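You operate a simulated robot arm through the tools that you are given. There is no shell and no other tool. Be economical: measure what you need, move in short steps, check, and stop when the job is done.

Carry out the task below with a simulated robot arm. There is one attempt and no reset: what you move stays moved.

TASK
Put things in order on the top of the long steel bench. At the end: the orange cube is on the grey plain steel plate; the grey cap from the top of the long steel bench stands where the dial gauge stood; the dial gauge stands where the wide white tape roll stood; the wide white tape roll stands where the orange cube stood; whatever was shut is shut again. Leave all else as you found it, and nothing knocked over.

It is judged by the outcome, as a careful person would: the job done as asked, and still so three seconds after it is handed in. It fails if anything else is knocked over, pushed out of place, dropped, spilled or broken. A push-on lid holds only when it is set on centred and level and pressed home; a screw cap is set on level and turned clockwise until tight.

THE ROBOT
A 6-joint arm with a two-finger parallel gripper, fixed in place. Base frame: the origin is at the foot of the arm, x ahead of it, y to its left, z up; the work surface is at about z = 86. Units: cm, degrees, N and s.
With the tool pointing down near the work surface it reaches from about 26 to 68 cm from the base axis. Its first joint turns from -66.0 to 66.0 degrees. Payload 2.9 kg.
Tool frame: the origin (TCP) lies between the finger pads and is the grasp point; the fingertips stand 3 cm ahead of it; z points along the fingers, y is the line along which they close. The gripper opens to 11 cm. The fingers are 2 cm wide and 1 cm thick; the gripper's body (4.8 by 11.2 cm) begins 5.5 cm behind the TCP.
Orientation is told as [roll, pitch, yaw] about the base's x, y, z axes, in that order, counted from this pose: with the fingers straight down and closing along the base's y, the tool's x points along the base's -x, its y along +y and its z along -z.

THE INTERFACE
- The arm moves only by the tool servo_tool. Its argument "series" is one flat list of numbers, 7 for each row, row after row: the shift along the tool's x, y, z in cm, then the turn, a rotation vector about the tool's x, y, z in degrees, then the gripper command, from -1 (shut) to 1 (fully open), values between in proportion. In form: [x, y, z, rx, ry, rz, gripper, x, y, z, rx, ry, rz, gripper, ...]. A call has 1 to 10 rows; each row is the pose to reach, as a shift and turn from the pose commanded when the call began, along the tool's axes at that moment. Rows are played at 5 a second. More than 5 cm and 8.6 degrees between two rows, or a gripper value outside its range, and nothing of the call is played. Where a pose cannot be reached the arm comes as near as it can. A force on the tool above 40 N (or 10 N above the force at the start of the call, whichever is more), or a blocked arm, ends the call early, and 0.2 s more pass. Each finger travels about 10.8 cm/s and halts on what it meets, pressing with about 24 N; the grip force reading is that of the motor and also rises with nothing between the fingers. The clock runs only during rows and for 0.2 s after the last one: add rows that repeat a pose to give the fingers time. The reply holds the time, the measured pose of the TCP, the force on the tool along the base axes, the opening and the grip force, in the units named above and with some noise, with the torque about the TCP (base axes, N m) and any sound that the robot's microphone picked up.
- Cameras (640 x 400 px; columns grow to the right, rows downward): "scene" is fixed at [7.49, 44.12, 137.19]; the picture's right is [-0.66, -0.75, 0.00], its down [-0.49, 0.43, -0.76] and it looks along [0.57, -0.50, -0.65] (base axes); focal length 224 px, centre (320, 200). "wrist" rides on the gripper at [7.2, 1.7, -10.3] in the tool frame; the picture's right is [-0.23, 0.97, 0.00], its down [-0.76, -0.18, -0.62] and it looks along [-0.61, -0.14, 0.78] (tool axes); focal length 222 px, centre (320, 200). There is no depth. A picture from a camera that has moved, and an enlarged one, comes with that camera's place and axes in the base frame and with its lens. The place of the scene camera against the robot may be out by one fixed shift of up to 1.2 cm in any direction.
- capture(camera): a new picture of that camera. No time passes.
- enlarge(camera, box): a new picture of the part [left, top, right, bottom] of that camera's present view, enlarged. No time passes.
- close_job(): hands the job in; it is judged then, once.

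Work in short steps. Places have to be worked out from the pictures, the camera data and where the tool is seen: move nearer, look again, correct. Check each grasp and each placing, and mend what went wrong. You have 120 turns and 68 pictures in all, those below and enlarged ones among them. Open the gripper and draw the arm clear of the work before you hand the job in, unless the task says otherwise; then end with one line.

The tools are called after "Emit:" as a command line: name --argument value ..., lists and objects as JSON in quotes. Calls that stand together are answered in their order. servo_tool: Moves the arm, as the interface text tells. Its arguments: {"type":"object","properties":{"series":{"type":"array"}},"required":["series"]} The other tools are called the same way: capture (camera) takes a picture; enlarge (camera, box) takes an enlarged picture of a part of a camera's view; close_job () hands the job in.

At the start:

```text
clock: 0.0
position: [41.1, -3.03, 113.93]
tool_rot: [0.0, 0.0, 0.0]
contact_force: [1.4, -0.7, -0.4]
wrist_torque: [0.0, 0.01, 0.01]
gripper_width: 10.99
grip_force: 0.0
```

scene: 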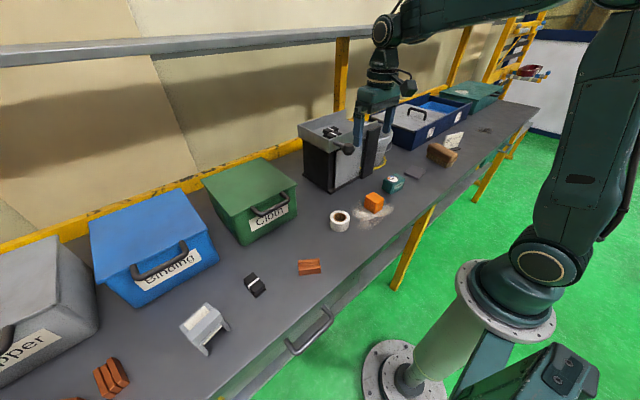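
wrist: 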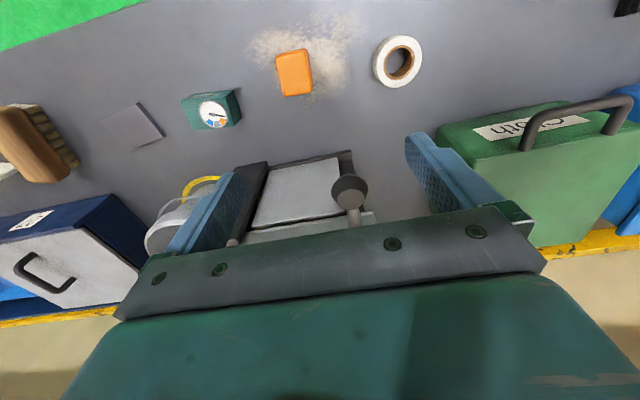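

The scene shows the tape roll, orange cube and dial gauge. I'll enlarge to find the grey cap and the plain plate.

Emit:
enlarge --camera "scene" --box '[290, 80, 550, 240]'

Emit:
enlarge --camera "scene" --box '[300, 110, 420, 200]'

Emit:
enlarge --camera "wrist" --box '[0, 20, 440, 280]'

```text
2.46 times, centred on (420, 160) of scene
camera zoom: at [7.49, 44.12, 137.19], right [-0.66, -0.75, 0.0], down [-0.49, 0.43, -0.76], along [0.57, -0.5, -0.65], focal length 551 px, centre (74, 298)
```

zoom: 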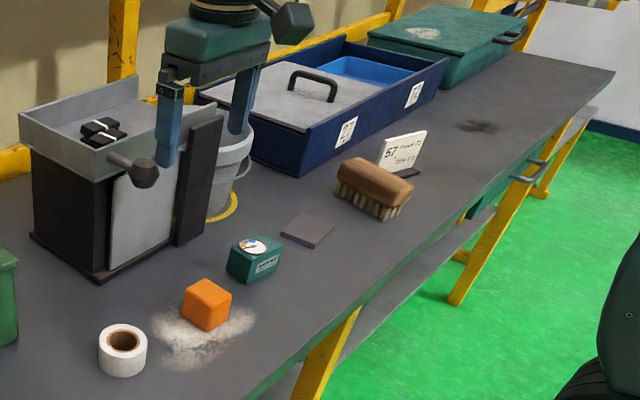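

```text
4.44 times, centred on (360, 155) of scene
camera zoom: at [7.49, 44.12, 137.19], right [-0.66, -0.75, 0.0], down [-0.49, 0.43, -0.76], along [0.57, -0.5, -0.65], focal length 994 px, centre (142, 400)
```

zoom: 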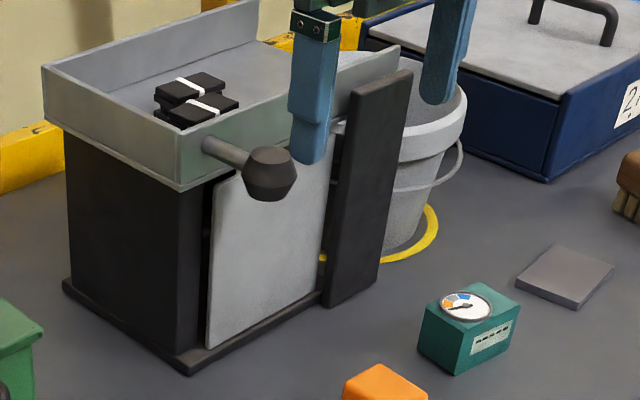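

```text
1.45 times, centred on (220, 150) of wrist
camera zoom: at [33.97, -1.44, 124.28], right [0.23, 0.97, 0.0], down [0.76, -0.18, 0.62], along [0.61, -0.14, -0.78], focal length 323 px, centre (466, 273)
```

zoom: 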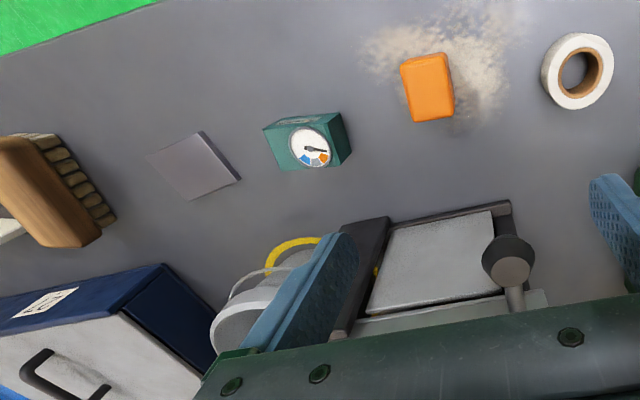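

I'll look over the left part of the bench and the far right for the grey cap.

Emit:
enlarge --camera "scene" --box '[60, 240, 340, 400]'

Emit:
enlarge --camera "scene" --box '[400, 40, 560, 160]'

```text
2.29 times, centred on (200, 320) of scene
camera zoom: at [7.49, 44.12, 137.19], right [-0.66, -0.75, 0.0], down [-0.49, 0.43, -0.76], along [0.57, -0.5, -0.65], focal length 511 px, centre (594, -74)
```

zoom: 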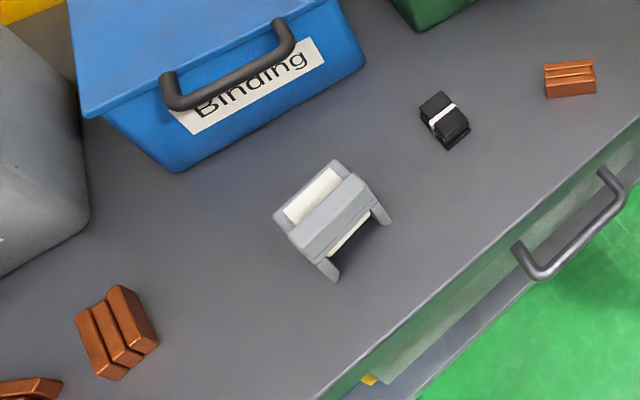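

```text
3.33 times, centred on (480, 100) of scene
camera zoom: at [7.49, 44.12, 137.19], right [-0.66, -0.75, 0.0], down [-0.49, 0.43, -0.76], along [0.57, -0.5, -0.65], focal length 746 px, centre (-213, 533)
```

zoom: 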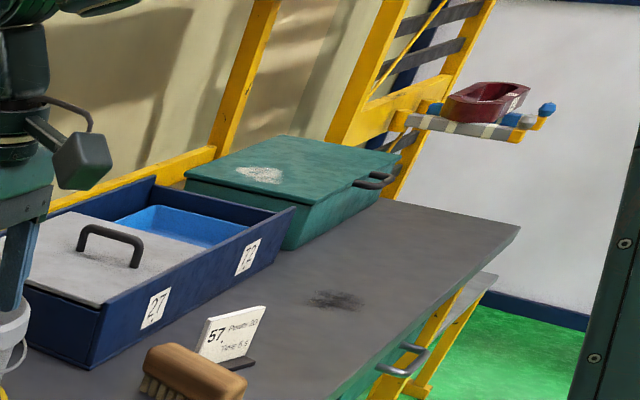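

No cap is in the open, so it is likely inside something shut. I back the arm off and tilt the wrist camera up to inspect the machine and boxes.

Emit:
servo_tool --series '[4, 0, 0, 0, -6, 0, 1, 8, 0, 0, 0, -12, 0, 1, 11, 0, 0, 0, -18, 0, 1, 11, 0, 0, 0, -24, 0, 1, 11, 0, 0, 0, -24, 0, 1]'

Emit:
capture --camera "wrist"

Emit:
capture --camera "scene"

```text
clock: 1.2
position: [30.29, -3.09, 114.12]
tool_rot: [0.0, -24.1, -0.1]
contact_force: [0.4, -0.3, 0.1]
wrist_torque: [0.03, 0.0, -0.01]
gripper_width: 11.01
grip_force: 0.1
```

```text
60 pictures are left
camera wrist: at [19.38, -1.47, 120.48], right [0.21, 0.97, 0.09], down [0.44, -0.18, 0.88], along [0.87, -0.14, -0.47], focal length 222 px, centre (320, 200)
```

wrist: 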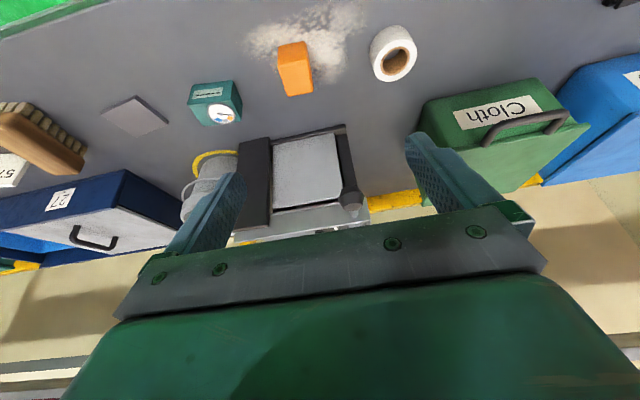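

```text
59 pictures are left
```

scene: 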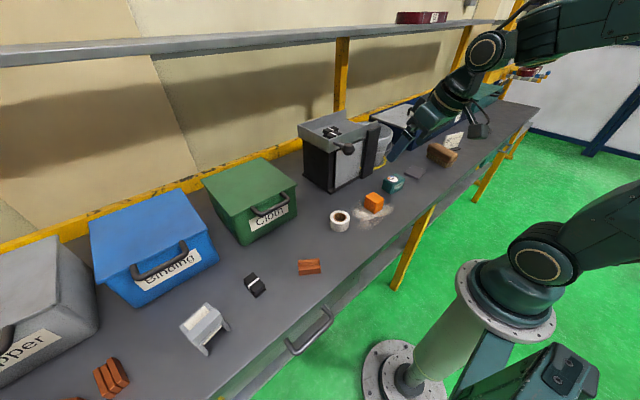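

Zooming on the machine from both cameras.

Emit:
enlarge --camera "wrist" --box '[160, 110, 400, 260]'

Emit:
enlarge --camera "scene" --box '[285, 95, 405, 205]'

Emit:
enlarge --camera "scene" --box '[180, 140, 310, 260]'

```text
2.67 times, centred on (280, 185) of wrist
camera zoom: at [19.38, -1.47, 120.48], right [0.21, 0.97, 0.09], down [0.44, -0.18, 0.88], along [0.87, -0.14, -0.47], focal length 592 px, centre (427, 240)
```

zoom: 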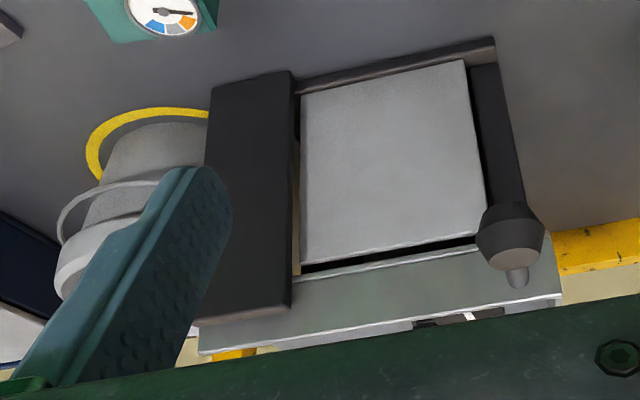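

```text
3.64 times, centred on (345, 150) of scene
camera zoom: at [7.49, 44.12, 137.19], right [-0.66, -0.75, 0.0], down [-0.49, 0.43, -0.76], along [0.57, -0.5, -0.65], focal length 814 px, centre (229, 382)
```

zoom: 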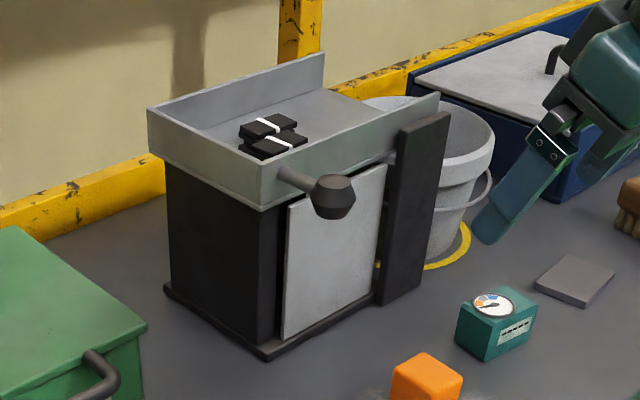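

```text
3.33 times, centred on (245, 200) of scene
camera zoom: at [7.49, 44.12, 137.19], right [-0.66, -0.75, 0.0], down [-0.49, 0.43, -0.76], along [0.57, -0.5, -0.65], focal length 746 px, centre (570, 200)
```

zoom: 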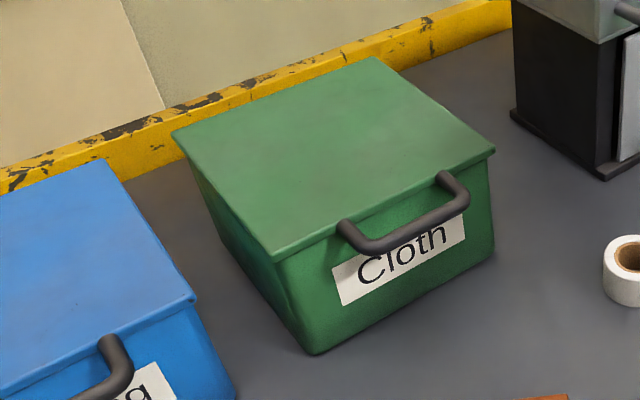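

Reading the card "57" and checking the tray box.

Emit:
enlarge --camera "scene" --box '[430, 125, 475, 155]'

Emit:
enlarge --camera "wrist" --box '[0, 80, 200, 280]'

```text
13.33 times, centred on (452, 140) of scene
camera zoom: at [7.49, 44.12, 137.19], right [-0.66, -0.75, 0.0], down [-0.49, 0.43, -0.76], along [0.57, -0.5, -0.65], focal length 2983 px, centre (-1447, 1000)
```

zoom: 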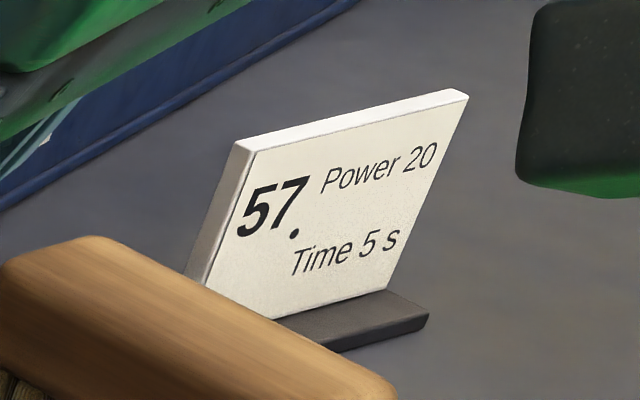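

```text
2.00 times, centred on (100, 180) of wrist
camera zoom: at [19.38, -1.47, 120.48], right [0.21, 0.97, 0.09], down [0.44, -0.18, 0.88], along [0.87, -0.14, -0.47], focal length 444 px, centre (760, 240)
```

zoom: 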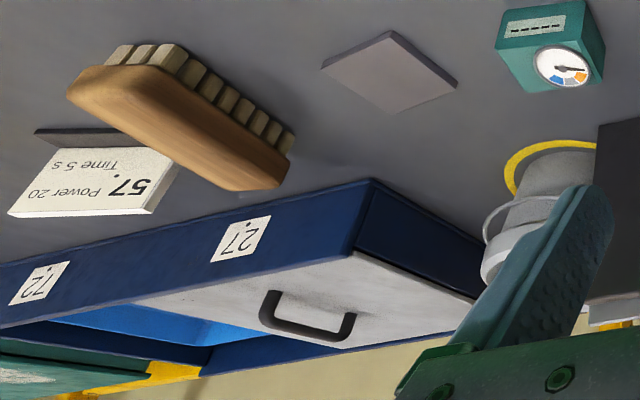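

Nothing decisive yet. I'll look from above over the bucket, the machine's rear and the tray box.

Emit:
servo_tool --series '[-2, -4, 0, 0, 5, 0, 1, -4, -8, 0, 0, 10, 0, 1, -6, -12, 0, 0, 15, 0, 1, -8, -16, 0, 0, 20, 0, 1, -10, -20, 0, 0, 24, 0, 1, -10.7, -22, 0.4, 0, 24, 0, 1, -10.7, -22, 0.4, 0, 24, 0, 1]'

Emit:
capture --camera "wrist"

```text
clock: 2.8
position: [40.16, -25.03, 117.93]
tool_rot: [0.1, -0.1, 0.0]
contact_force: [0.1, -0.7, 0.9]
wrist_torque: [-0.01, 0.0, -0.02]
gripper_width: 11.0
grip_force: 0.0
```

```text
53 pictures are left
camera wrist: at [32.99, -23.41, 128.17], right [0.23, 0.97, 0.0], down [0.76, -0.18, 0.62], along [0.61, -0.14, -0.78], focal length 222 px, centre (320, 200)
```

wrist: 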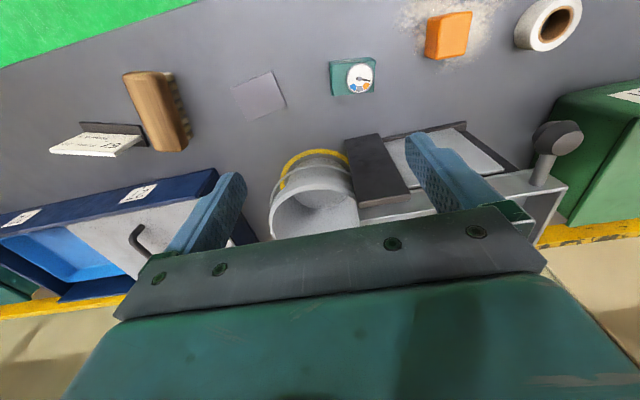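

Emit:
enlarge --camera "wrist" --box '[250, 110, 590, 250]'

```text
1.88 times, centred on (420, 180) of wrist
camera zoom: at [32.99, -23.41, 128.17], right [0.23, 0.97, 0.0], down [0.76, -0.18, 0.62], along [0.61, -0.14, -0.78], focal length 418 px, centre (132, 238)
```

zoom: 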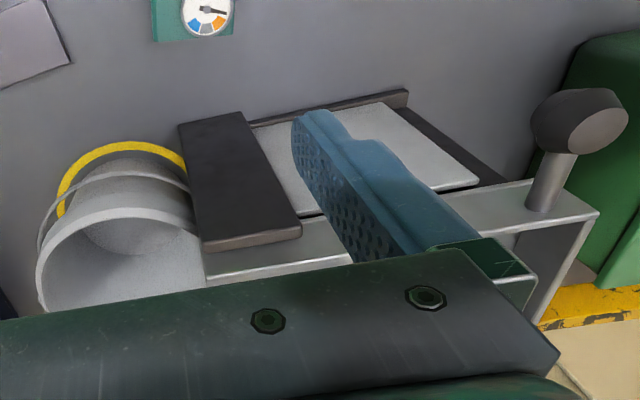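

I'll move over the bucket and tray box to look inside them.

Emit:
servo_tool --series '[-3, -4, -1, 0, 0, 0, 1, -6, -8, -1, 0, 0, 0, 1, -8, -11, -2, 0, 0, 0, 1, -8, -11, -2, 0, 0, 0, 1]'

Emit:
capture --camera "wrist"

```text
refused: row 1 steps farther than a row can; nothing moved
```

```text
51 pictures are left
camera wrist: at [32.99, -23.41, 128.17], right [0.23, 0.97, 0.0], down [0.76, -0.18, 0.62], along [0.61, -0.14, -0.78], focal length 222 px, centre (320, 200)
```

wrist: 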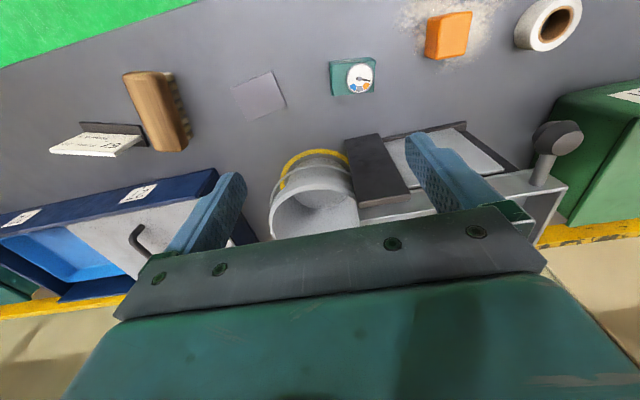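

Step too long; smaller steps, then look.

Emit:
servo_tool --series '[-2, -3, -1, 0, 0, 0, 1, -4, -6, -2, 0, 0, 0, 1, -6, -9, -2, 0, 0, 0, 1, -8, -11, -2, 0, 0, 0, 1, -8, -11, -2, 0, 0, 0, 1]'

```text
clock: 4.0
position: [47.63, -35.59, 119.42]
tool_rot: [0.0, 0.1, 0.0]
contact_force: [0.2, -0.1, 0.1]
wrist_torque: [0.05, -0.03, 0.01]
gripper_width: 11.04
grip_force: 0.0
out of reach, approached as far as the arm can: row 4, 5
```

Emit:
capture --camera "wrist"

Emit:
capture --camera "scene"

```text
50 pictures are left
camera wrist: at [40.41, -33.98, 129.67], right [0.23, 0.97, 0.0], down [0.76, -0.18, 0.62], along [0.61, -0.14, -0.78], focal length 222 px, centre (320, 200)
```

wrist: 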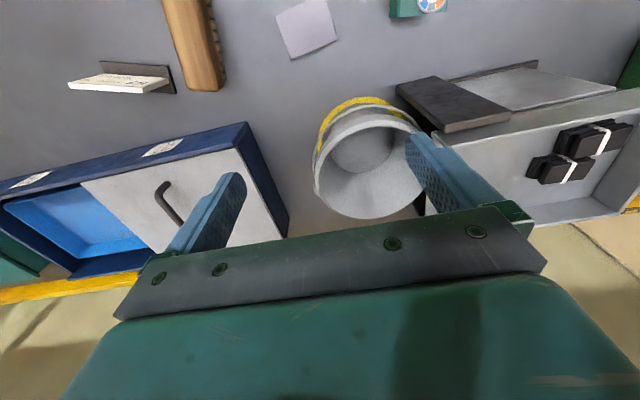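

```text
49 pictures are left
```

scene: 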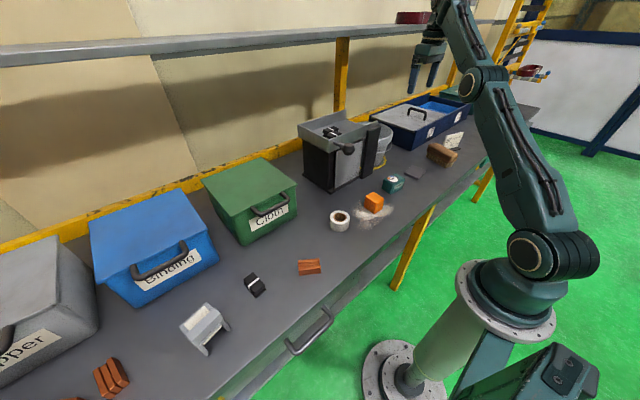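

Bucket and blue compartment are empty. Next I get a frontal look at the cabinet.

Emit:
servo_tool --series '[3, 3, 0, 0, 0, 0, 1, 6, 6, 0, 0, 0, 0, 1, 9, 9, 0, 0, -3, 0, 1, 12, 12, 0, 0, -9, 0, 1, 15, 15, 1, 0, -15, 0, 1, 17, 18, 3, 0, -20, 0, 1, 18, 21, 6, 0, -25, 0, 1, 18, 21, 10, 0, -30, 0, 1, 18, 21, 14, 0, -34, 0, 1, 18, 21, 14, 0, -34, 0, 1]'

Emit:
capture --camera "wrist"

```text
clock: 6.2
position: [29.34, -14.84, 105.61]
tool_rot: [0.0, -34.0, 0.0]
contact_force: [-0.1, 0.4, 1.1]
wrist_torque: [-0.01, -0.02, -0.01]
gripper_width: 11.01
grip_force: 0.2
```

```text
48 pictures are left
camera wrist: at [17.7, -13.09, 110.0], right [0.19, 0.97, 0.13], down [0.28, -0.18, 0.94], along [0.94, -0.14, -0.31], focal length 222 px, centre (320, 200)
```

wrist: 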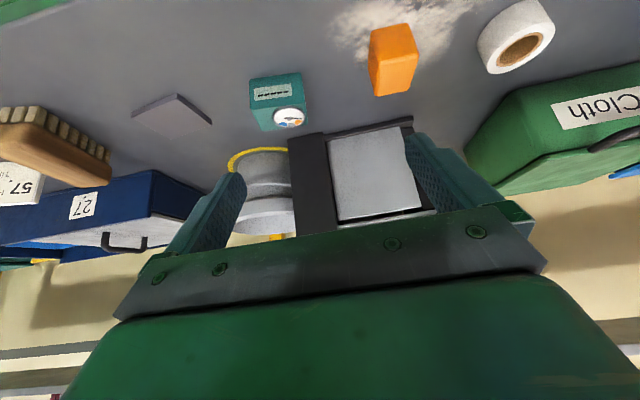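

Emit:
enlarge --camera "wrist" --box '[220, 100, 460, 250]'

Emit:
enlarge --camera "scene" --box '[320, 120, 400, 195]'

```text
2.67 times, centred on (340, 175) of wrist
camera zoom: at [17.7, -13.09, 110.0], right [0.19, 0.97, 0.13], down [0.28, -0.18, 0.94], along [0.94, -0.14, -0.31], focal length 592 px, centre (267, 267)
```

zoom: 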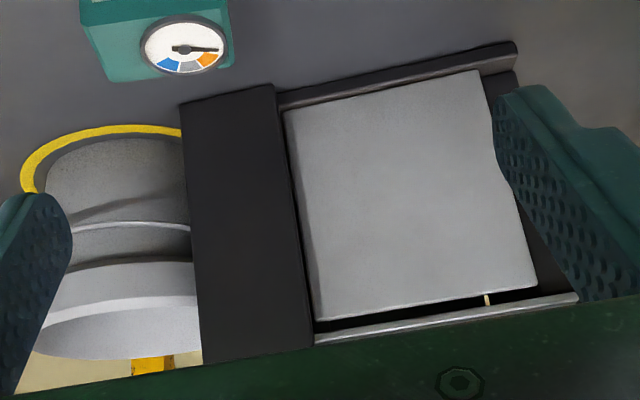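

```text
5.33 times, centred on (360, 158) of scene
camera zoom: at [7.49, 44.12, 137.19], right [-0.66, -0.75, 0.0], down [-0.49, 0.43, -0.76], along [0.57, -0.5, -0.65], focal length 1193 px, centre (107, 427)
```

zoom: 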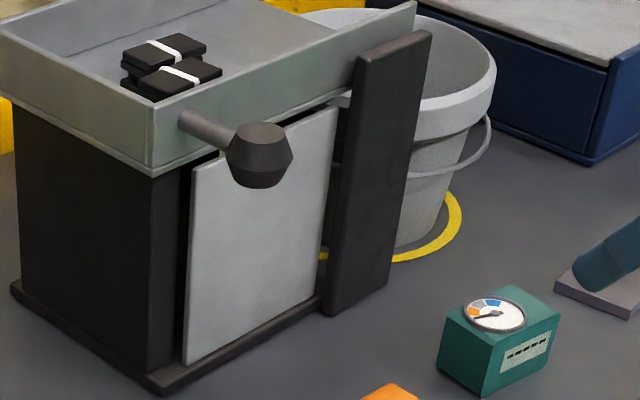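

The cabinet is just a stand with a panel. I'll take a closer look at the grey object on the left, which may be the "cap".

Emit:
enlarge --camera "scene" --box '[170, 290, 240, 365]'

Emit:
enlarge --camera "scene" --box '[0, 320, 140, 400]'

```text
5.33 times, centred on (205, 328) of scene
camera zoom: at [7.49, 44.12, 137.19], right [-0.66, -0.75, 0.0], down [-0.49, 0.43, -0.76], along [0.57, -0.5, -0.65], focal length 1193 px, centre (933, -480)
```

zoom: 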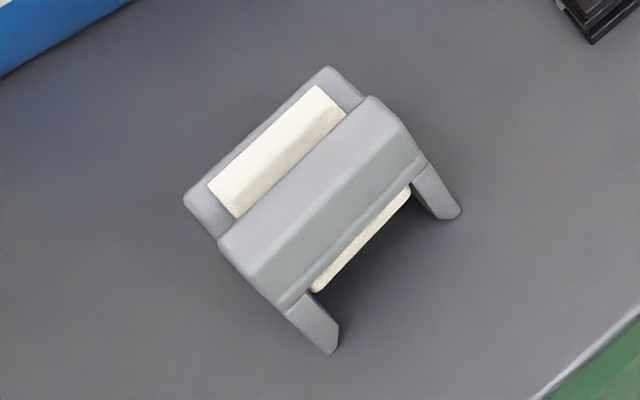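

```text
4.57 times, centred on (70, 360) of scene
camera zoom: at [7.49, 44.12, 137.19], right [-0.66, -0.75, 0.0], down [-0.49, 0.43, -0.76], along [0.57, -0.5, -0.65], focal length 1023 px, centre (1463, -531)
```

zoom: 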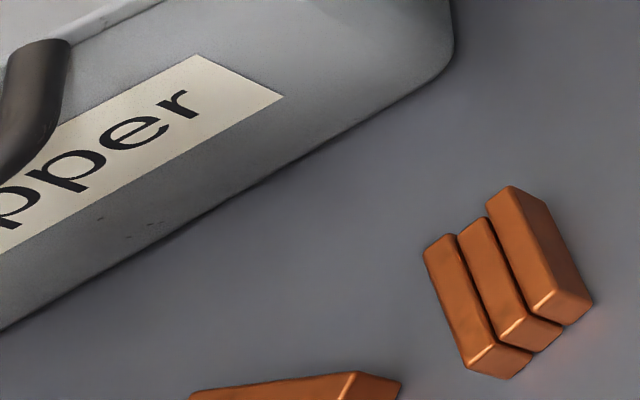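

The tray box and teal box are out of reach; reachable shut containers are the "Cloth" bin (handle about (49.5, 26, 97)) and the cabinet. I go look at the Cloth bin.

Emit:
servo_tool --series '[-1, 4, -0.4, 0, 3.4, 0, 1, -2, 8, -0.8, 0, 6.8, 0, 1, -3, 12, -1.2, 0, 10.2, 0, 1, -4, 16, -1.6, 0, 13.6, 0, 1, -5, 20, -2, 0, 17, 0, 1, -6, 24, -2.4, 0, 20.4, 0, 1, -7, 28, -2.8, 0, 23.8, 0, 1, -8, 32, -3.2, 0, 27.2, 0, 1, -8.5, 36, -3.5, 0, 30.6, 0, 1, -8.6, 40, -3.8, 0, 34, 0, 1]'

Emit:
capture --camera "wrist"

```text
clock: 8.4
position: [34.66, 25.3, 113.76]
tool_rot: [0.0, 0.1, 0.0]
contact_force: [-0.2, -0.3, 0.5]
wrist_torque: [0.02, 0.0, 0.0]
gripper_width: 10.97
grip_force: 0.1
```

```text
43 pictures are left
camera wrist: at [27.45, 26.97, 123.96], right [0.23, 0.97, 0.0], down [0.76, -0.18, 0.62], along [0.61, -0.14, -0.78], focal length 222 px, centre (320, 200)
```

wrist: 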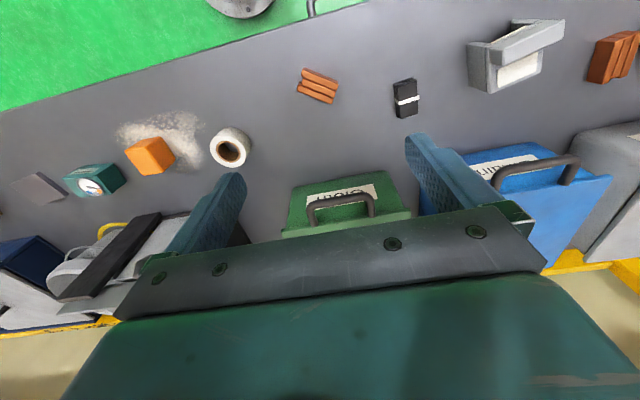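

Emit:
enlarge --camera "wrist" --box '[240, 150, 440, 250]'

Emit:
enlarge --camera "scene" --box '[230, 180, 310, 235]'

```text
3.20 times, centred on (340, 200) of wrist
camera zoom: at [27.45, 26.97, 123.96], right [0.23, 0.97, 0.0], down [0.76, -0.18, 0.62], along [0.61, -0.14, -0.78], focal length 711 px, centre (256, 200)
```

zoom: 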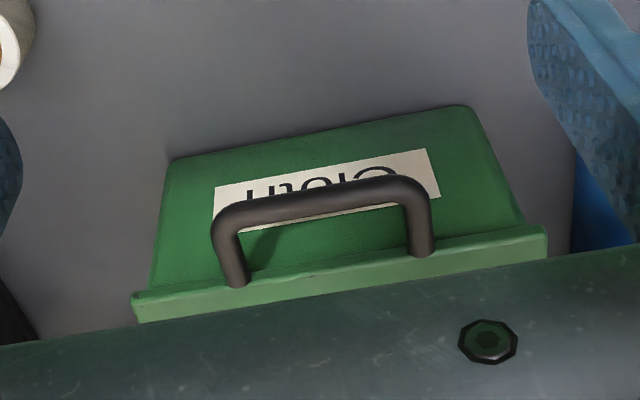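

```text
7.27 times, centred on (270, 208) of scene
camera zoom: at [7.49, 44.12, 137.19], right [-0.66, -0.75, 0.0], down [-0.49, 0.43, -0.76], along [0.57, -0.5, -0.65], focal length 1627 px, centre (684, 146)
```

zoom: 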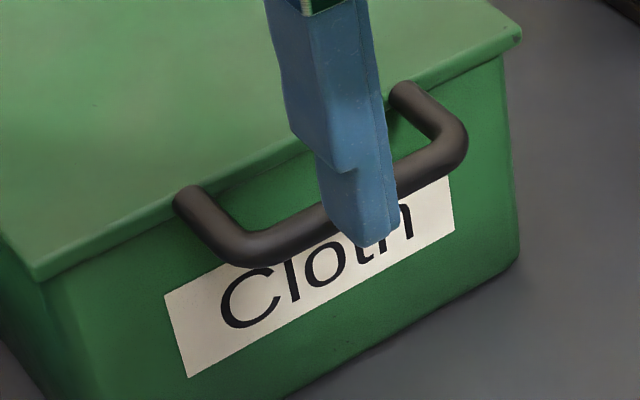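

The Cloth bin lid is hinged at the back with a bar handle on its front edge (bar about x 48.6, y 25.2, z 98). I'll turn the gripper a quarter so it can grip the bar.

Emit:
servo_tool --series '[0, 0, 0, 0, 0, 8.5, 1, 0, 0, 0, 0, 0, 17, 1, 0, 0, 0, 0, 0, 25.5, 1, 0, 0, 0, 0, 0, 34, 1, 0, 0, 0, 0, 0, 42.5, 1, 0, 0, 0, 0, 0, 51, 0.5, 0, 0, 0, 0, 0, 59.5, 0, 0, 0, 0, 0, 0, 68, -0.3, 0, 0, 0, 0, 0, 76.5, -0.4, 0, 0, 0, 0, 0, 85, -0.4]'

Emit:
servo_tool --series '[0, 0, 0, 0, 0, 5, -0.4, 0, 0, 0, 0, 0, 5, -0.4]'

```text
clock: 10.6
position: [34.65, 25.34, 113.49]
tool_rot: [-0.1, 0.0, -85.1]
contact_force: [-0.1, -0.1, 0.1]
wrist_torque: [0.01, 0.02, 0.0]
gripper_width: 3.3
grip_force: 0.1
```

```text
clock: 11.2
position: [34.63, 25.36, 113.47]
tool_rot: [0.0, 0.0, -90.1]
contact_force: [0.0, 0.3, -0.6]
wrist_torque: [0.02, -0.04, 0.0]
gripper_width: 3.33
grip_force: 0.1
```

Emit:
servo_tool --series '[0, 3, 2, -7.5, 0, 0, -0.5, 0, 6, 4, -15, 0, 0, -0.5, 0, 8.5, 7, -22.5, 0, 0, -0.5, -0.15, 10.5, 9.8, -30, 0, 0, -0.5, -0.15, 10.5, 9.8, -30, 0, 0, -0.5]'

Emit:
enlarge --camera "scene" --box '[220, 150, 348, 230]'

Emit:
capture --camera "wrist"

```text
clock: 12.4
position: [45.13, 25.21, 103.8]
tool_rot: [30.1, 0.0, -90.0]
contact_force: [-0.2, -0.8, 0.3]
wrist_torque: [-0.03, 0.02, 0.02]
gripper_width: 2.75
grip_force: 0.1
```

```text
5.00 times, centred on (284, 190) of scene
camera zoom: at [7.49, 44.12, 137.19], right [-0.66, -0.75, 0.0], down [-0.49, 0.43, -0.76], along [0.57, -0.5, -0.65], focal length 1119 px, centre (500, 250)
```

zoom: 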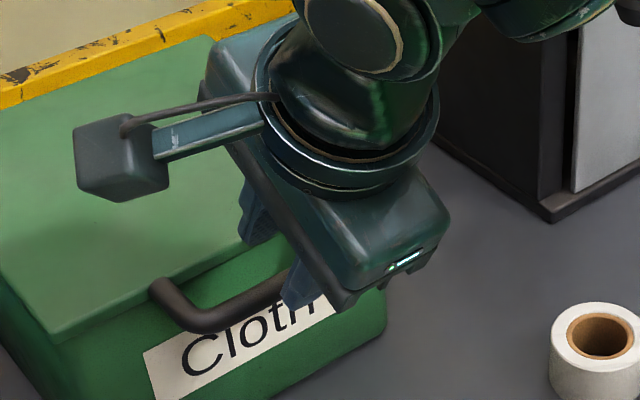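

```text
39 pictures are left
camera wrist: at [41.42, 32.42, 113.49], right [0.84, -0.23, 0.49], down [-0.47, -0.76, 0.45], along [0.27, -0.61, -0.75], focal length 222 px, centre (320, 200)
```

wrist: 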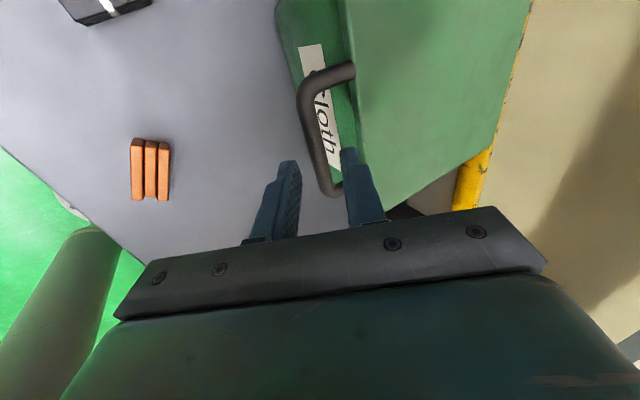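

The bar lies right between the fingers' line. I advance 5 cm along the tool and grip.

Emit:
servo_tool --series '[0, 0, 2.5, 0, 0, 0, -0.5, 0, -0.1, 5, 0, 0, 0, -0.5, 0, -0.1, 5, 0, 0, 0, -1, 0, -0.1, 5, 0, 0, 0, -1, 0, -0.1, 5, 0, 0, 0, -1]'

Emit:
capture --camera "wrist"

```text
clock: 13.6
position: [47.4, 25.24, 99.16]
tool_rot: [29.6, -0.2, -89.8]
contact_force: [-27.7, -1.9, -2.3]
wrist_torque: [0.42, 0.25, 0.05]
gripper_width: 1.25
grip_force: 44.8
```

```text
38 pictures are left
camera wrist: at [43.76, 32.46, 109.03], right [0.85, -0.22, 0.48], down [-0.46, -0.76, 0.46], along [0.26, -0.61, -0.75], focal length 222 px, centre (320, 200)
```

wrist: 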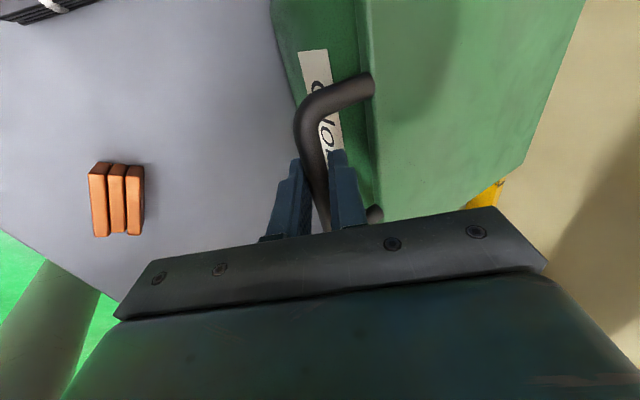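

Gripped (1.25 cm). Now lift the lid along its arc a little, watching the force.

Emit:
servo_tool --series '[0, 0.2, -0.9, 0, 0, 0, -1, 0, 0.8, -1.8, 0, 0, 0, -1, 0, 1.5, -2.7, 0, 0, 0, -1, 0, 2.1, -3.5, 0, 0, 0, -1, 0, 2.1, -3.5, 0, 0, 0, -1]'

Emit:
capture --camera "scene"

```text
clock: 14.8
position: [47.83, 25.32, 103.47]
tool_rot: [30.2, 0.1, -90.1]
contact_force: [9.8, 5.0, -3.4]
wrist_torque: [-0.08, -0.04, 0.06]
gripper_width: 1.26
grip_force: 44.8
```

```text
37 pictures are left
```

scene: 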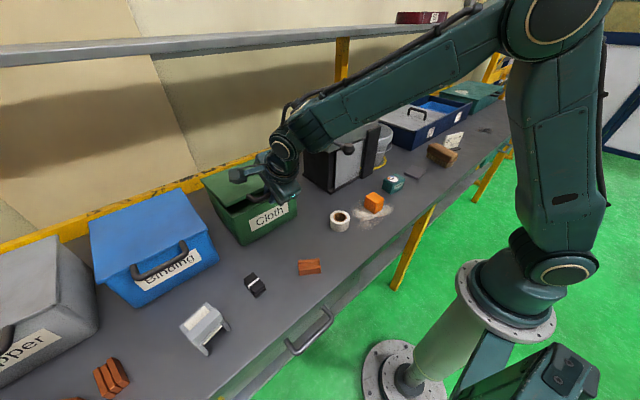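

The lid follows. I continue to about 40 degrees and peek in.

Emit:
servo_tool --series '[0, 1.45, -1.5, 0, 0, 0, -1, 0, 3.0, -2.9, 0, 0, 0, -1, 0, 4.7, -4.2, 0, 0, 0, -1, 0, 6.45, -5.3, 0, 0, 0, -1, 0, 8.3, -6.3, 0, 0, 0, -1, 0, 10.2, -7.1, 0, 0, 0, -1, 0, 10.2, -7.1, 0, 0, 0, -1]'

Emit:
enlarge --camera "scene" --box '[190, 140, 318, 240]'

```text
clock: 16.4
position: [52.71, 25.23, 114.76]
tool_rot: [29.9, -0.1, -89.9]
contact_force: [2.0, 10.3, -5.1]
wrist_torque: [-0.01, 0.14, 0.0]
gripper_width: 1.28
grip_force: 44.7
```

```text
4.00 times, centred on (254, 190) of scene
camera zoom: at [7.51, 44.16, 137.18], right [-0.66, -0.75, 0.0], down [-0.49, 0.43, -0.76], along [0.57, -0.5, -0.65], focal length 895 px, centre (584, 240)
```

zoom: 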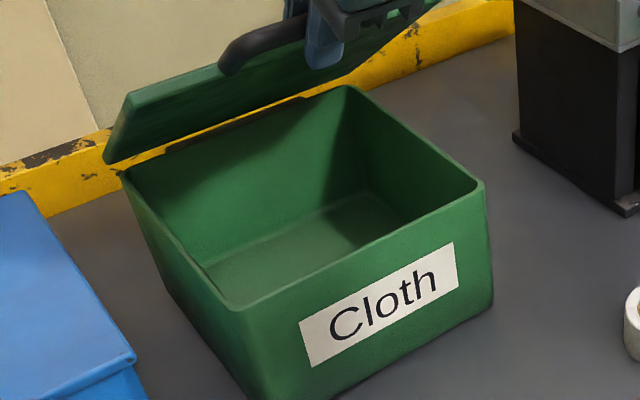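

Emit:
capture --camera "wrist"

```text
35 pictures are left
camera wrist: at [49.06, 32.42, 124.45], right [0.84, -0.23, 0.49], down [-0.46, -0.76, 0.45], along [0.27, -0.61, -0.75], focal length 222 px, centre (320, 200)
```

wrist: 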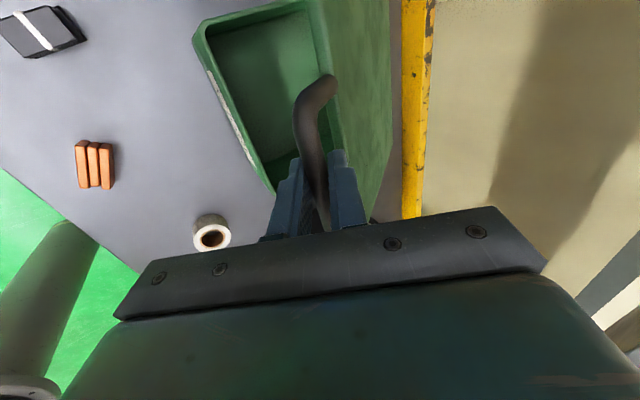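

Emit:
enlarge --camera "wrist" --box '[180, 0, 350, 220]'

```text
1.82 times, centred on (265, 110) of wrist
camera zoom: at [49.06, 32.42, 124.45], right [0.84, -0.23, 0.49], down [-0.46, -0.76, 0.45], along [0.27, -0.61, -0.75], focal length 404 px, centre (420, 364)
```

zoom: 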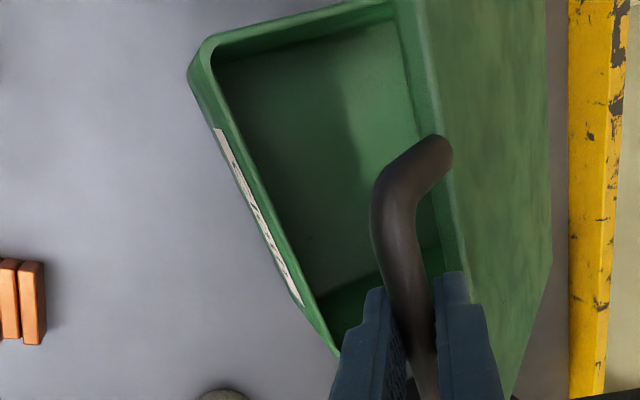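

The Cloth bin is empty, so I shut it by retracing the arc.

Emit:
servo_tool --series '[0, -1.9, 0.8, 0, 0, 0, -1, 0, -3.75, 1.8, 0, 0, 0, -1, 0, -5.5, 2.9, 0, 0, 0, -1, 0, -7.2, 4.2, 0, 0, 0, -1, 0, -8.75, 5.6, 0, 0, 0, -1, 0, -10.2, 7.1, 0, 0, 0, -1, 0, -10.8, 7.9, 0, 0, 0, -1, 0, -11.5, 8.8, 0, 0, 0, -1, 0, -12.2, 9.7, 0, 0, 0, -1, 0, -12.4, 10.4, 0, 0, 0, -1]'

```text
clock: 18.6
position: [47.32, 25.08, 99.33]
tool_rot: [29.8, -0.2, -90.1]
contact_force: [1.9, 2.2, -0.2]
wrist_torque: [-0.18, -0.18, -0.13]
gripper_width: 1.26
grip_force: 44.7
```

Emit:
servo_tool --series '[0, -0.15, 0.3, 0, 0, 0, -1, 0, -0.15, 0.3, 0, 0, 0, -1]'

Emit:
servo_tool --series '[0, 0, 0, 0, 0, 0, -0.5, 0, 0, 0, 0, 0, 0, -0.5, 0, 0, -3, 0, 0, 0, -0.5, 0, 0, -6, 0, 0, 0, -0.5, 0, 0, -10, 5, 0, 0, -0.5, 0, 0, -14, 10, 0, 0, -0.5]'

Emit:
enlarge --camera "scene" --box '[190, 140, 318, 240]'

```text
clock: 19.2
position: [47.36, 25.22, 99.24]
tool_rot: [30.2, 0.1, -90.0]
contact_force: [-19.6, -5.6, 26.7]
wrist_torque: [-0.14, 0.03, -0.01]
gripper_width: 1.28
grip_force: 43.9
```

```text
clock: 20.6
position: [40.21, 25.0, 111.35]
tool_rot: [19.9, 0.1, -90.0]
contact_force: [-0.8, -0.3, -0.3]
wrist_torque: [0.03, 0.01, -0.01]
gripper_width: 2.73
grip_force: 0.2
```

```text
4.00 times, centred on (254, 190) of scene
camera zoom: at [7.49, 44.12, 137.19], right [-0.66, -0.75, 0.0], down [-0.49, 0.43, -0.76], along [0.57, -0.5, -0.65], focal length 895 px, centre (584, 240)
```

zoom: 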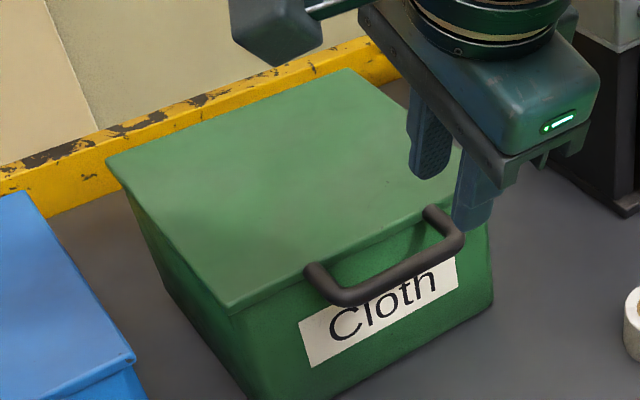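

Lid shut as before. The cap may be standing hidden from the scene camera, e.g. beyond its lower-left edge or behind the machine. I go back to neutral yaw while moving left to look there.

Emit:
servo_tool --series '[3.3, -2, -2, 6.7, 0, 0, 0, 6.6, -4, -4, 13.4, 0, 0, 0, 10, -6.1, -6.5, 20, 0, 0, 0, 10, -6.1, -6.5, 20, 0, 0, 0]'

Emit:
servo_tool --series '[0, 0, 0, 0, 0, -8.5, 0, 0, 0, 0, 0, 0, -17, 0, 0, 0, 0, 0, 0, -25.5, 0, 0, 0, 0, 0, 0, -34, 0, 0, 0, 0, 0, 0, -42.5, 0, 0, 0, 0, 0, 0, -51, 0, 0, 0, 0, 0, 0, -59.5, 0, 0, 0, 0, 0, 0, -68, 0, 0, 0, 0, 0, 0, -76.5, 0, 0, 0, 0, 0, 0, -85, 0]'

Emit:
servo_tool --series '[0, 0, 0, 0, 0, -5, 0, 0, 4, 0, 0, 0, -5, 0, 0, 6, 0, 0, 0, -5, 0]'

Emit:
capture --camera "wrist"

```text
clock: 21.6
position: [32.29, 35.0, 115.17]
tool_rot: [-0.1, 0.1, -90.1]
contact_force: [-0.1, -0.2, 0.6]
wrist_torque: [0.01, 0.04, 0.0]
gripper_width: 5.51
grip_force: 0.1
```

```text
clock: 23.8
position: [32.35, 35.12, 115.07]
tool_rot: [0.0, 0.1, -4.8]
contact_force: [0.6, 0.8, 0.4]
wrist_torque: [0.0, 0.02, 0.02]
gripper_width: 5.49
grip_force: 0.0
```

```text
clock: 24.6
position: [32.87, 41.3, 115.18]
tool_rot: [0.0, 0.0, 0.0]
contact_force: [-0.6, 0.1, 0.7]
wrist_torque: [0.0, 0.0, -0.03]
gripper_width: 5.53
grip_force: 0.1
```

```text
32 pictures are left
camera wrist: at [25.67, 42.82, 125.48], right [0.23, 0.97, 0.0], down [0.76, -0.18, 0.62], along [0.61, -0.14, -0.78], focal length 222 px, centre (320, 200)
```

wrist: 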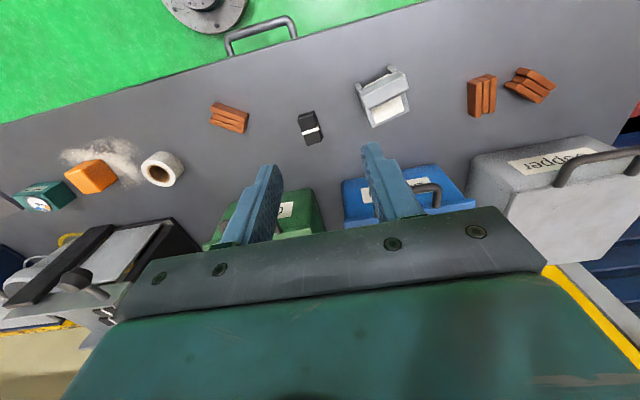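

No cap here. Enlarging the machine from this side.

Emit:
enlarge --camera "wrist" --box '[0, 200, 220, 340]'

```text
2.86 times, centred on (110, 270) of wrist
camera zoom: at [25.67, 42.82, 125.48], right [0.23, 0.97, 0.0], down [0.76, -0.18, 0.62], along [0.61, -0.14, -0.78], focal length 635 px, centre (920, 0)
```

zoom: 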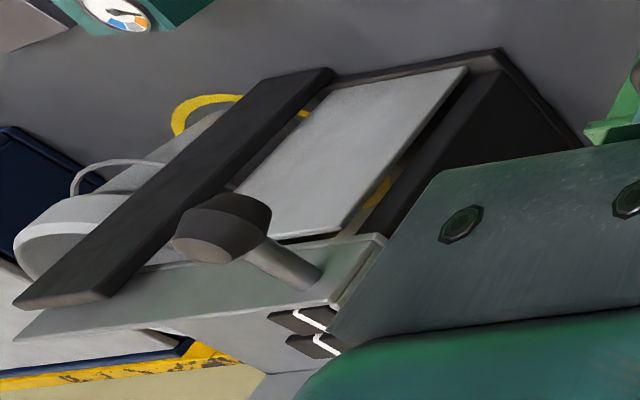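

The machine seems open on its right side (yellow ring visible through it). I'll view inside from the right: travel to about (46,-42), turned to look along +y.

Emit:
servo_tool --series '[0, -4.5, 0, 0, 0, 0, 0, 0, -9, 0, 0, 0, 0, 0, 0, -13.5, 0, 0, 0, 0, 0, 0, -18, 0, 0, 0, 0, 0, 0, -22.5, 0, 0, 0, 0, 0, 0, -27, 0, 0, 0, 0, 0, 0, -31.5, 0, 0, 0, 0, 0, 0, -36, 0, 0, 0, 0, 0, 0, -40.5, 0, 0, 0, 0, 0, 0, -45, 0, 0, 0, 0, 0]'

Emit:
servo_tool --series '[-0.5, -4.4, 0, 0, 0, -6.2, -0.5, -1, -8.8, 0, 0, 0, -12.4, -0.8, -2, -13, 0, 0, 0, -18.6, -0.8, -3, -17, 0, 0, 0, -24.8, -0.8, -5, -21, 0, 0, 0, -31, -0.8, -7, -25, 0, 0, 0, -37.2, -0.8, -9, -29, 0, 0, 0, -43.4, -0.8, -11, -33, 0, 0, 0, -49.6, -0.8, -12, -36, 0, 0, 0, -55.8, -0.8, -13, -38.5, 0, 0, 0, -62, -0.8]'

```text
clock: 26.8
position: [32.8, -3.67, 115.19]
tool_rot: [0.0, 0.0, 0.1]
contact_force: [0.3, 0.0, -0.6]
wrist_torque: [-0.02, -0.02, 0.03]
gripper_width: 5.49
grip_force: 0.0
```

```text
clock: 29.0
position: [45.01, -41.23, 114.57]
tool_rot: [0.3, -0.1, 61.2]
contact_force: [-0.1, -0.5, -0.8]
wrist_torque: [0.01, 0.03, 0.02]
gripper_width: 1.08
grip_force: 0.1
out of reach, approached as far as the arm can: row 10
```

Emit:
servo_tool --series '[0.5, 0, 3, 0, -7, 0, -0.8, 0.5, 0, 6, 0, -14, 0, -0.8, 0.5, 0, 9, 0, -21, 0, -0.8, 0.5, 0, 12, 0, -28, 0, -0.8, 0.5, 0, 13, 0, -35, 0, -0.8, 0.5, 0, 13, 0, -35, 0, -0.8]'

Emit:
capture --camera "wrist"

```text
clock: 30.4
position: [44.07, -40.71, 102.53]
tool_rot: [1.2, -24.5, 61.3]
contact_force: [0.5, -0.3, -0.7]
wrist_torque: [0.01, -0.04, 0.0]
gripper_width: 1.12
grip_force: 0.0
out of reach, approached as far as the arm can: row 4, 5, 6
```

```text
30 pictures are left
camera wrist: at [37.62, -49.62, 108.94], right [-0.76, 0.64, 0.11], down [0.38, 0.29, 0.88], along [0.53, 0.71, -0.46], focal length 222 px, centre (320, 200)
```

wrist: 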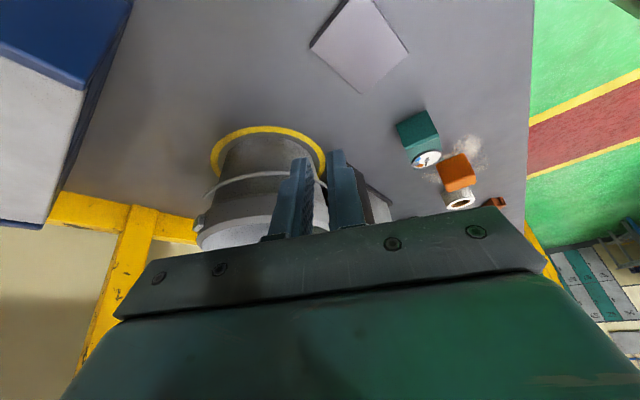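

Fingers block the line of sight. I raise a bit and open the fingers to look between them.

Emit:
servo_tool --series '[-1.4, 0, -3.2, 0, 0, 0, 1, -2.9, 0, -6.4, 0, 0, 0, 1, -2.9, 0, -6.4, 0, 0, 0, 1, -2.9, 0, -6.4, 0, 0, 0, 1, -2.9, 0, -6.4, 0, 0, 0, 1]'

Emit:
enlarge --camera "wrist" --box '[220, 100, 460, 250]'

```text
clock: 31.6
position: [42.88, -39.21, 108.65]
tool_rot: [1.1, -23.9, 61.3]
contact_force: [0.1, 0.6, -0.3]
wrist_torque: [0.02, -0.04, 0.01]
gripper_width: 11.0
grip_force: 0.1
out of reach, approached as far as the arm can: row 1, 2, 3, 4, 5
```

```text
2.67 times, centred on (340, 175) of wrist
camera zoom: at [36.38, -47.92, 115.12], right [-0.76, 0.64, 0.11], down [0.38, 0.3, 0.88], along [0.53, 0.7, -0.47], focal length 592 px, centre (267, 267)
```

zoom: 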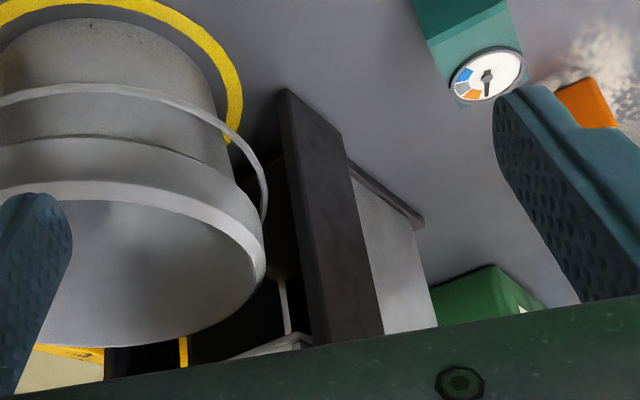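

Emit:
enlarge --camera "wrist" --box '[260, 150, 380, 230]'

```text
5.00 times, centred on (320, 190) of wrist
camera zoom: at [36.38, -47.92, 115.12], right [-0.76, 0.64, 0.11], down [0.38, 0.3, 0.88], along [0.53, 0.7, -0.47], focal length 1111 px, centre (320, 250)
```

zoom: 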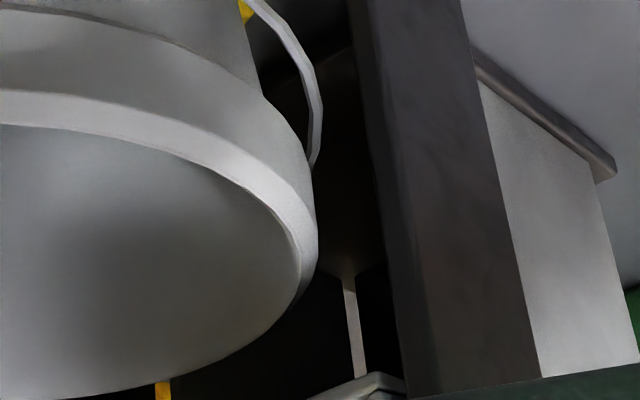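

The machine's inside is hard to see from here. It is the only other reachable hiding place (panel at x≈53, y −3…−16, z 87–102), so I'll return to neutral and inspect the panel squarely from low in front.

Emit:
servo_tool --series '[0, 0, -1, 0, 6, 0, 1, 0, 0, -2, 0, 12, 0, 1, 0, 0, -3, 0, 18, 0, 1, 0, 0, -4, -1, 24, 0, 1, 0, 0, -4, -1, 24, 0, 1]'

Emit:
servo_tool --series '[-2.7, 2.2, 0, 0, 0, 7.6, 1, -5.4, 4.4, 0, 0, 0, 15.2, 1, -8.1, 6.6, 0, 0, 0, 22.8, 1, -10.8, 8.8, 0, 0, 0, 30.4, 1, -13.5, 11, 0, 0, 0, 38, 1, -16.2, 13.2, 0, 0, 0, 45.6, 1, -19, 15.4, 0, 0, 0, 53.2, 1, -22, 18, 0, 0, 0, 61.2, 1, -22, 18, 0, 0, 0, 61.2, 1]'

```text
clock: 32.8
position: [42.13, -40.99, 112.16]
tool_rot: [2.2, -1.2, 61.9]
contact_force: [-0.1, -0.4, 0.3]
wrist_torque: [-0.01, -0.02, -0.01]
gripper_width: 11.02
grip_force: 0.0
out of reach, approached as far as the arm can: row 4, 5
```

```text
clock: 34.8
position: [36.73, -12.93, 112.99]
tool_rot: [1.3, 1.6, 0.7]
contact_force: [0.1, 0.8, 1.3]
wrist_torque: [-0.02, 0.0, 0.0]
gripper_width: 10.96
grip_force: 0.1
```

Emit:
servo_tool --series '[-0.5, 0.5, 1, 1.3, -7, 0.7, 1, -1, 1, 2, 1.3, -14, 0.7, 1, -1.5, 1.5, 3, 1.3, -21, 0.7, 1, -2, 2, 5, 1.3, -28, 0.7, 1, -2.5, 2, 7, 1.3, -35, 0.7, 1, -3, 2, 9, 1.3, -42, 0.7, 1, -3.5, 2, 11, 1.3, -49, 0.7, 1, -4, 2, 12, 1.3, -56, 0.7, 1, -4, 2, 12, 1.3, -56, 0.7, 1]'

Emit:
capture --camera "wrist"

```text
clock: 36.8
position: [40.06, -10.82, 100.83]
tool_rot: [0.8, -54.4, -1.1]
contact_force: [-0.5, 0.8, -0.3]
wrist_torque: [0.01, 0.02, -0.01]
gripper_width: 10.99
grip_force: 0.1
```

```text
27 pictures are left
camera wrist: at [27.56, -9.11, 100.95], right [0.14, 0.97, 0.19], down [-0.06, -0.19, 0.98], along [0.99, -0.15, 0.04], focal length 222 px, centre (320, 200)
```

wrist: 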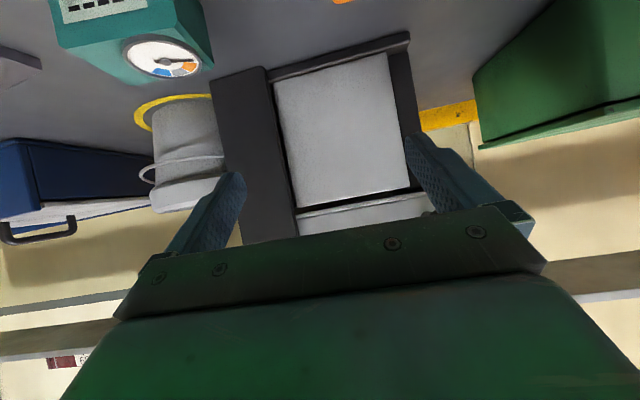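

Emit:
enlarge --camera "wrist" --box '[200, 20, 450, 250]'

```text
1.74 times, centred on (325, 135) of wrist
camera zoom: at [27.56, -9.11, 100.95], right [0.14, 0.97, 0.19], down [-0.06, -0.19, 0.98], along [0.99, -0.15, 0.04], focal length 386 px, centre (311, 313)
```

zoom: 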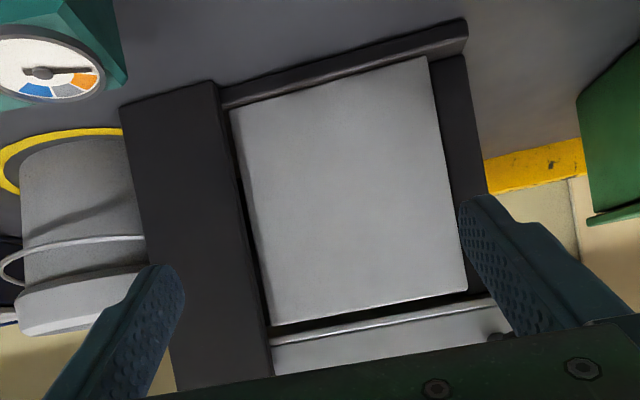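

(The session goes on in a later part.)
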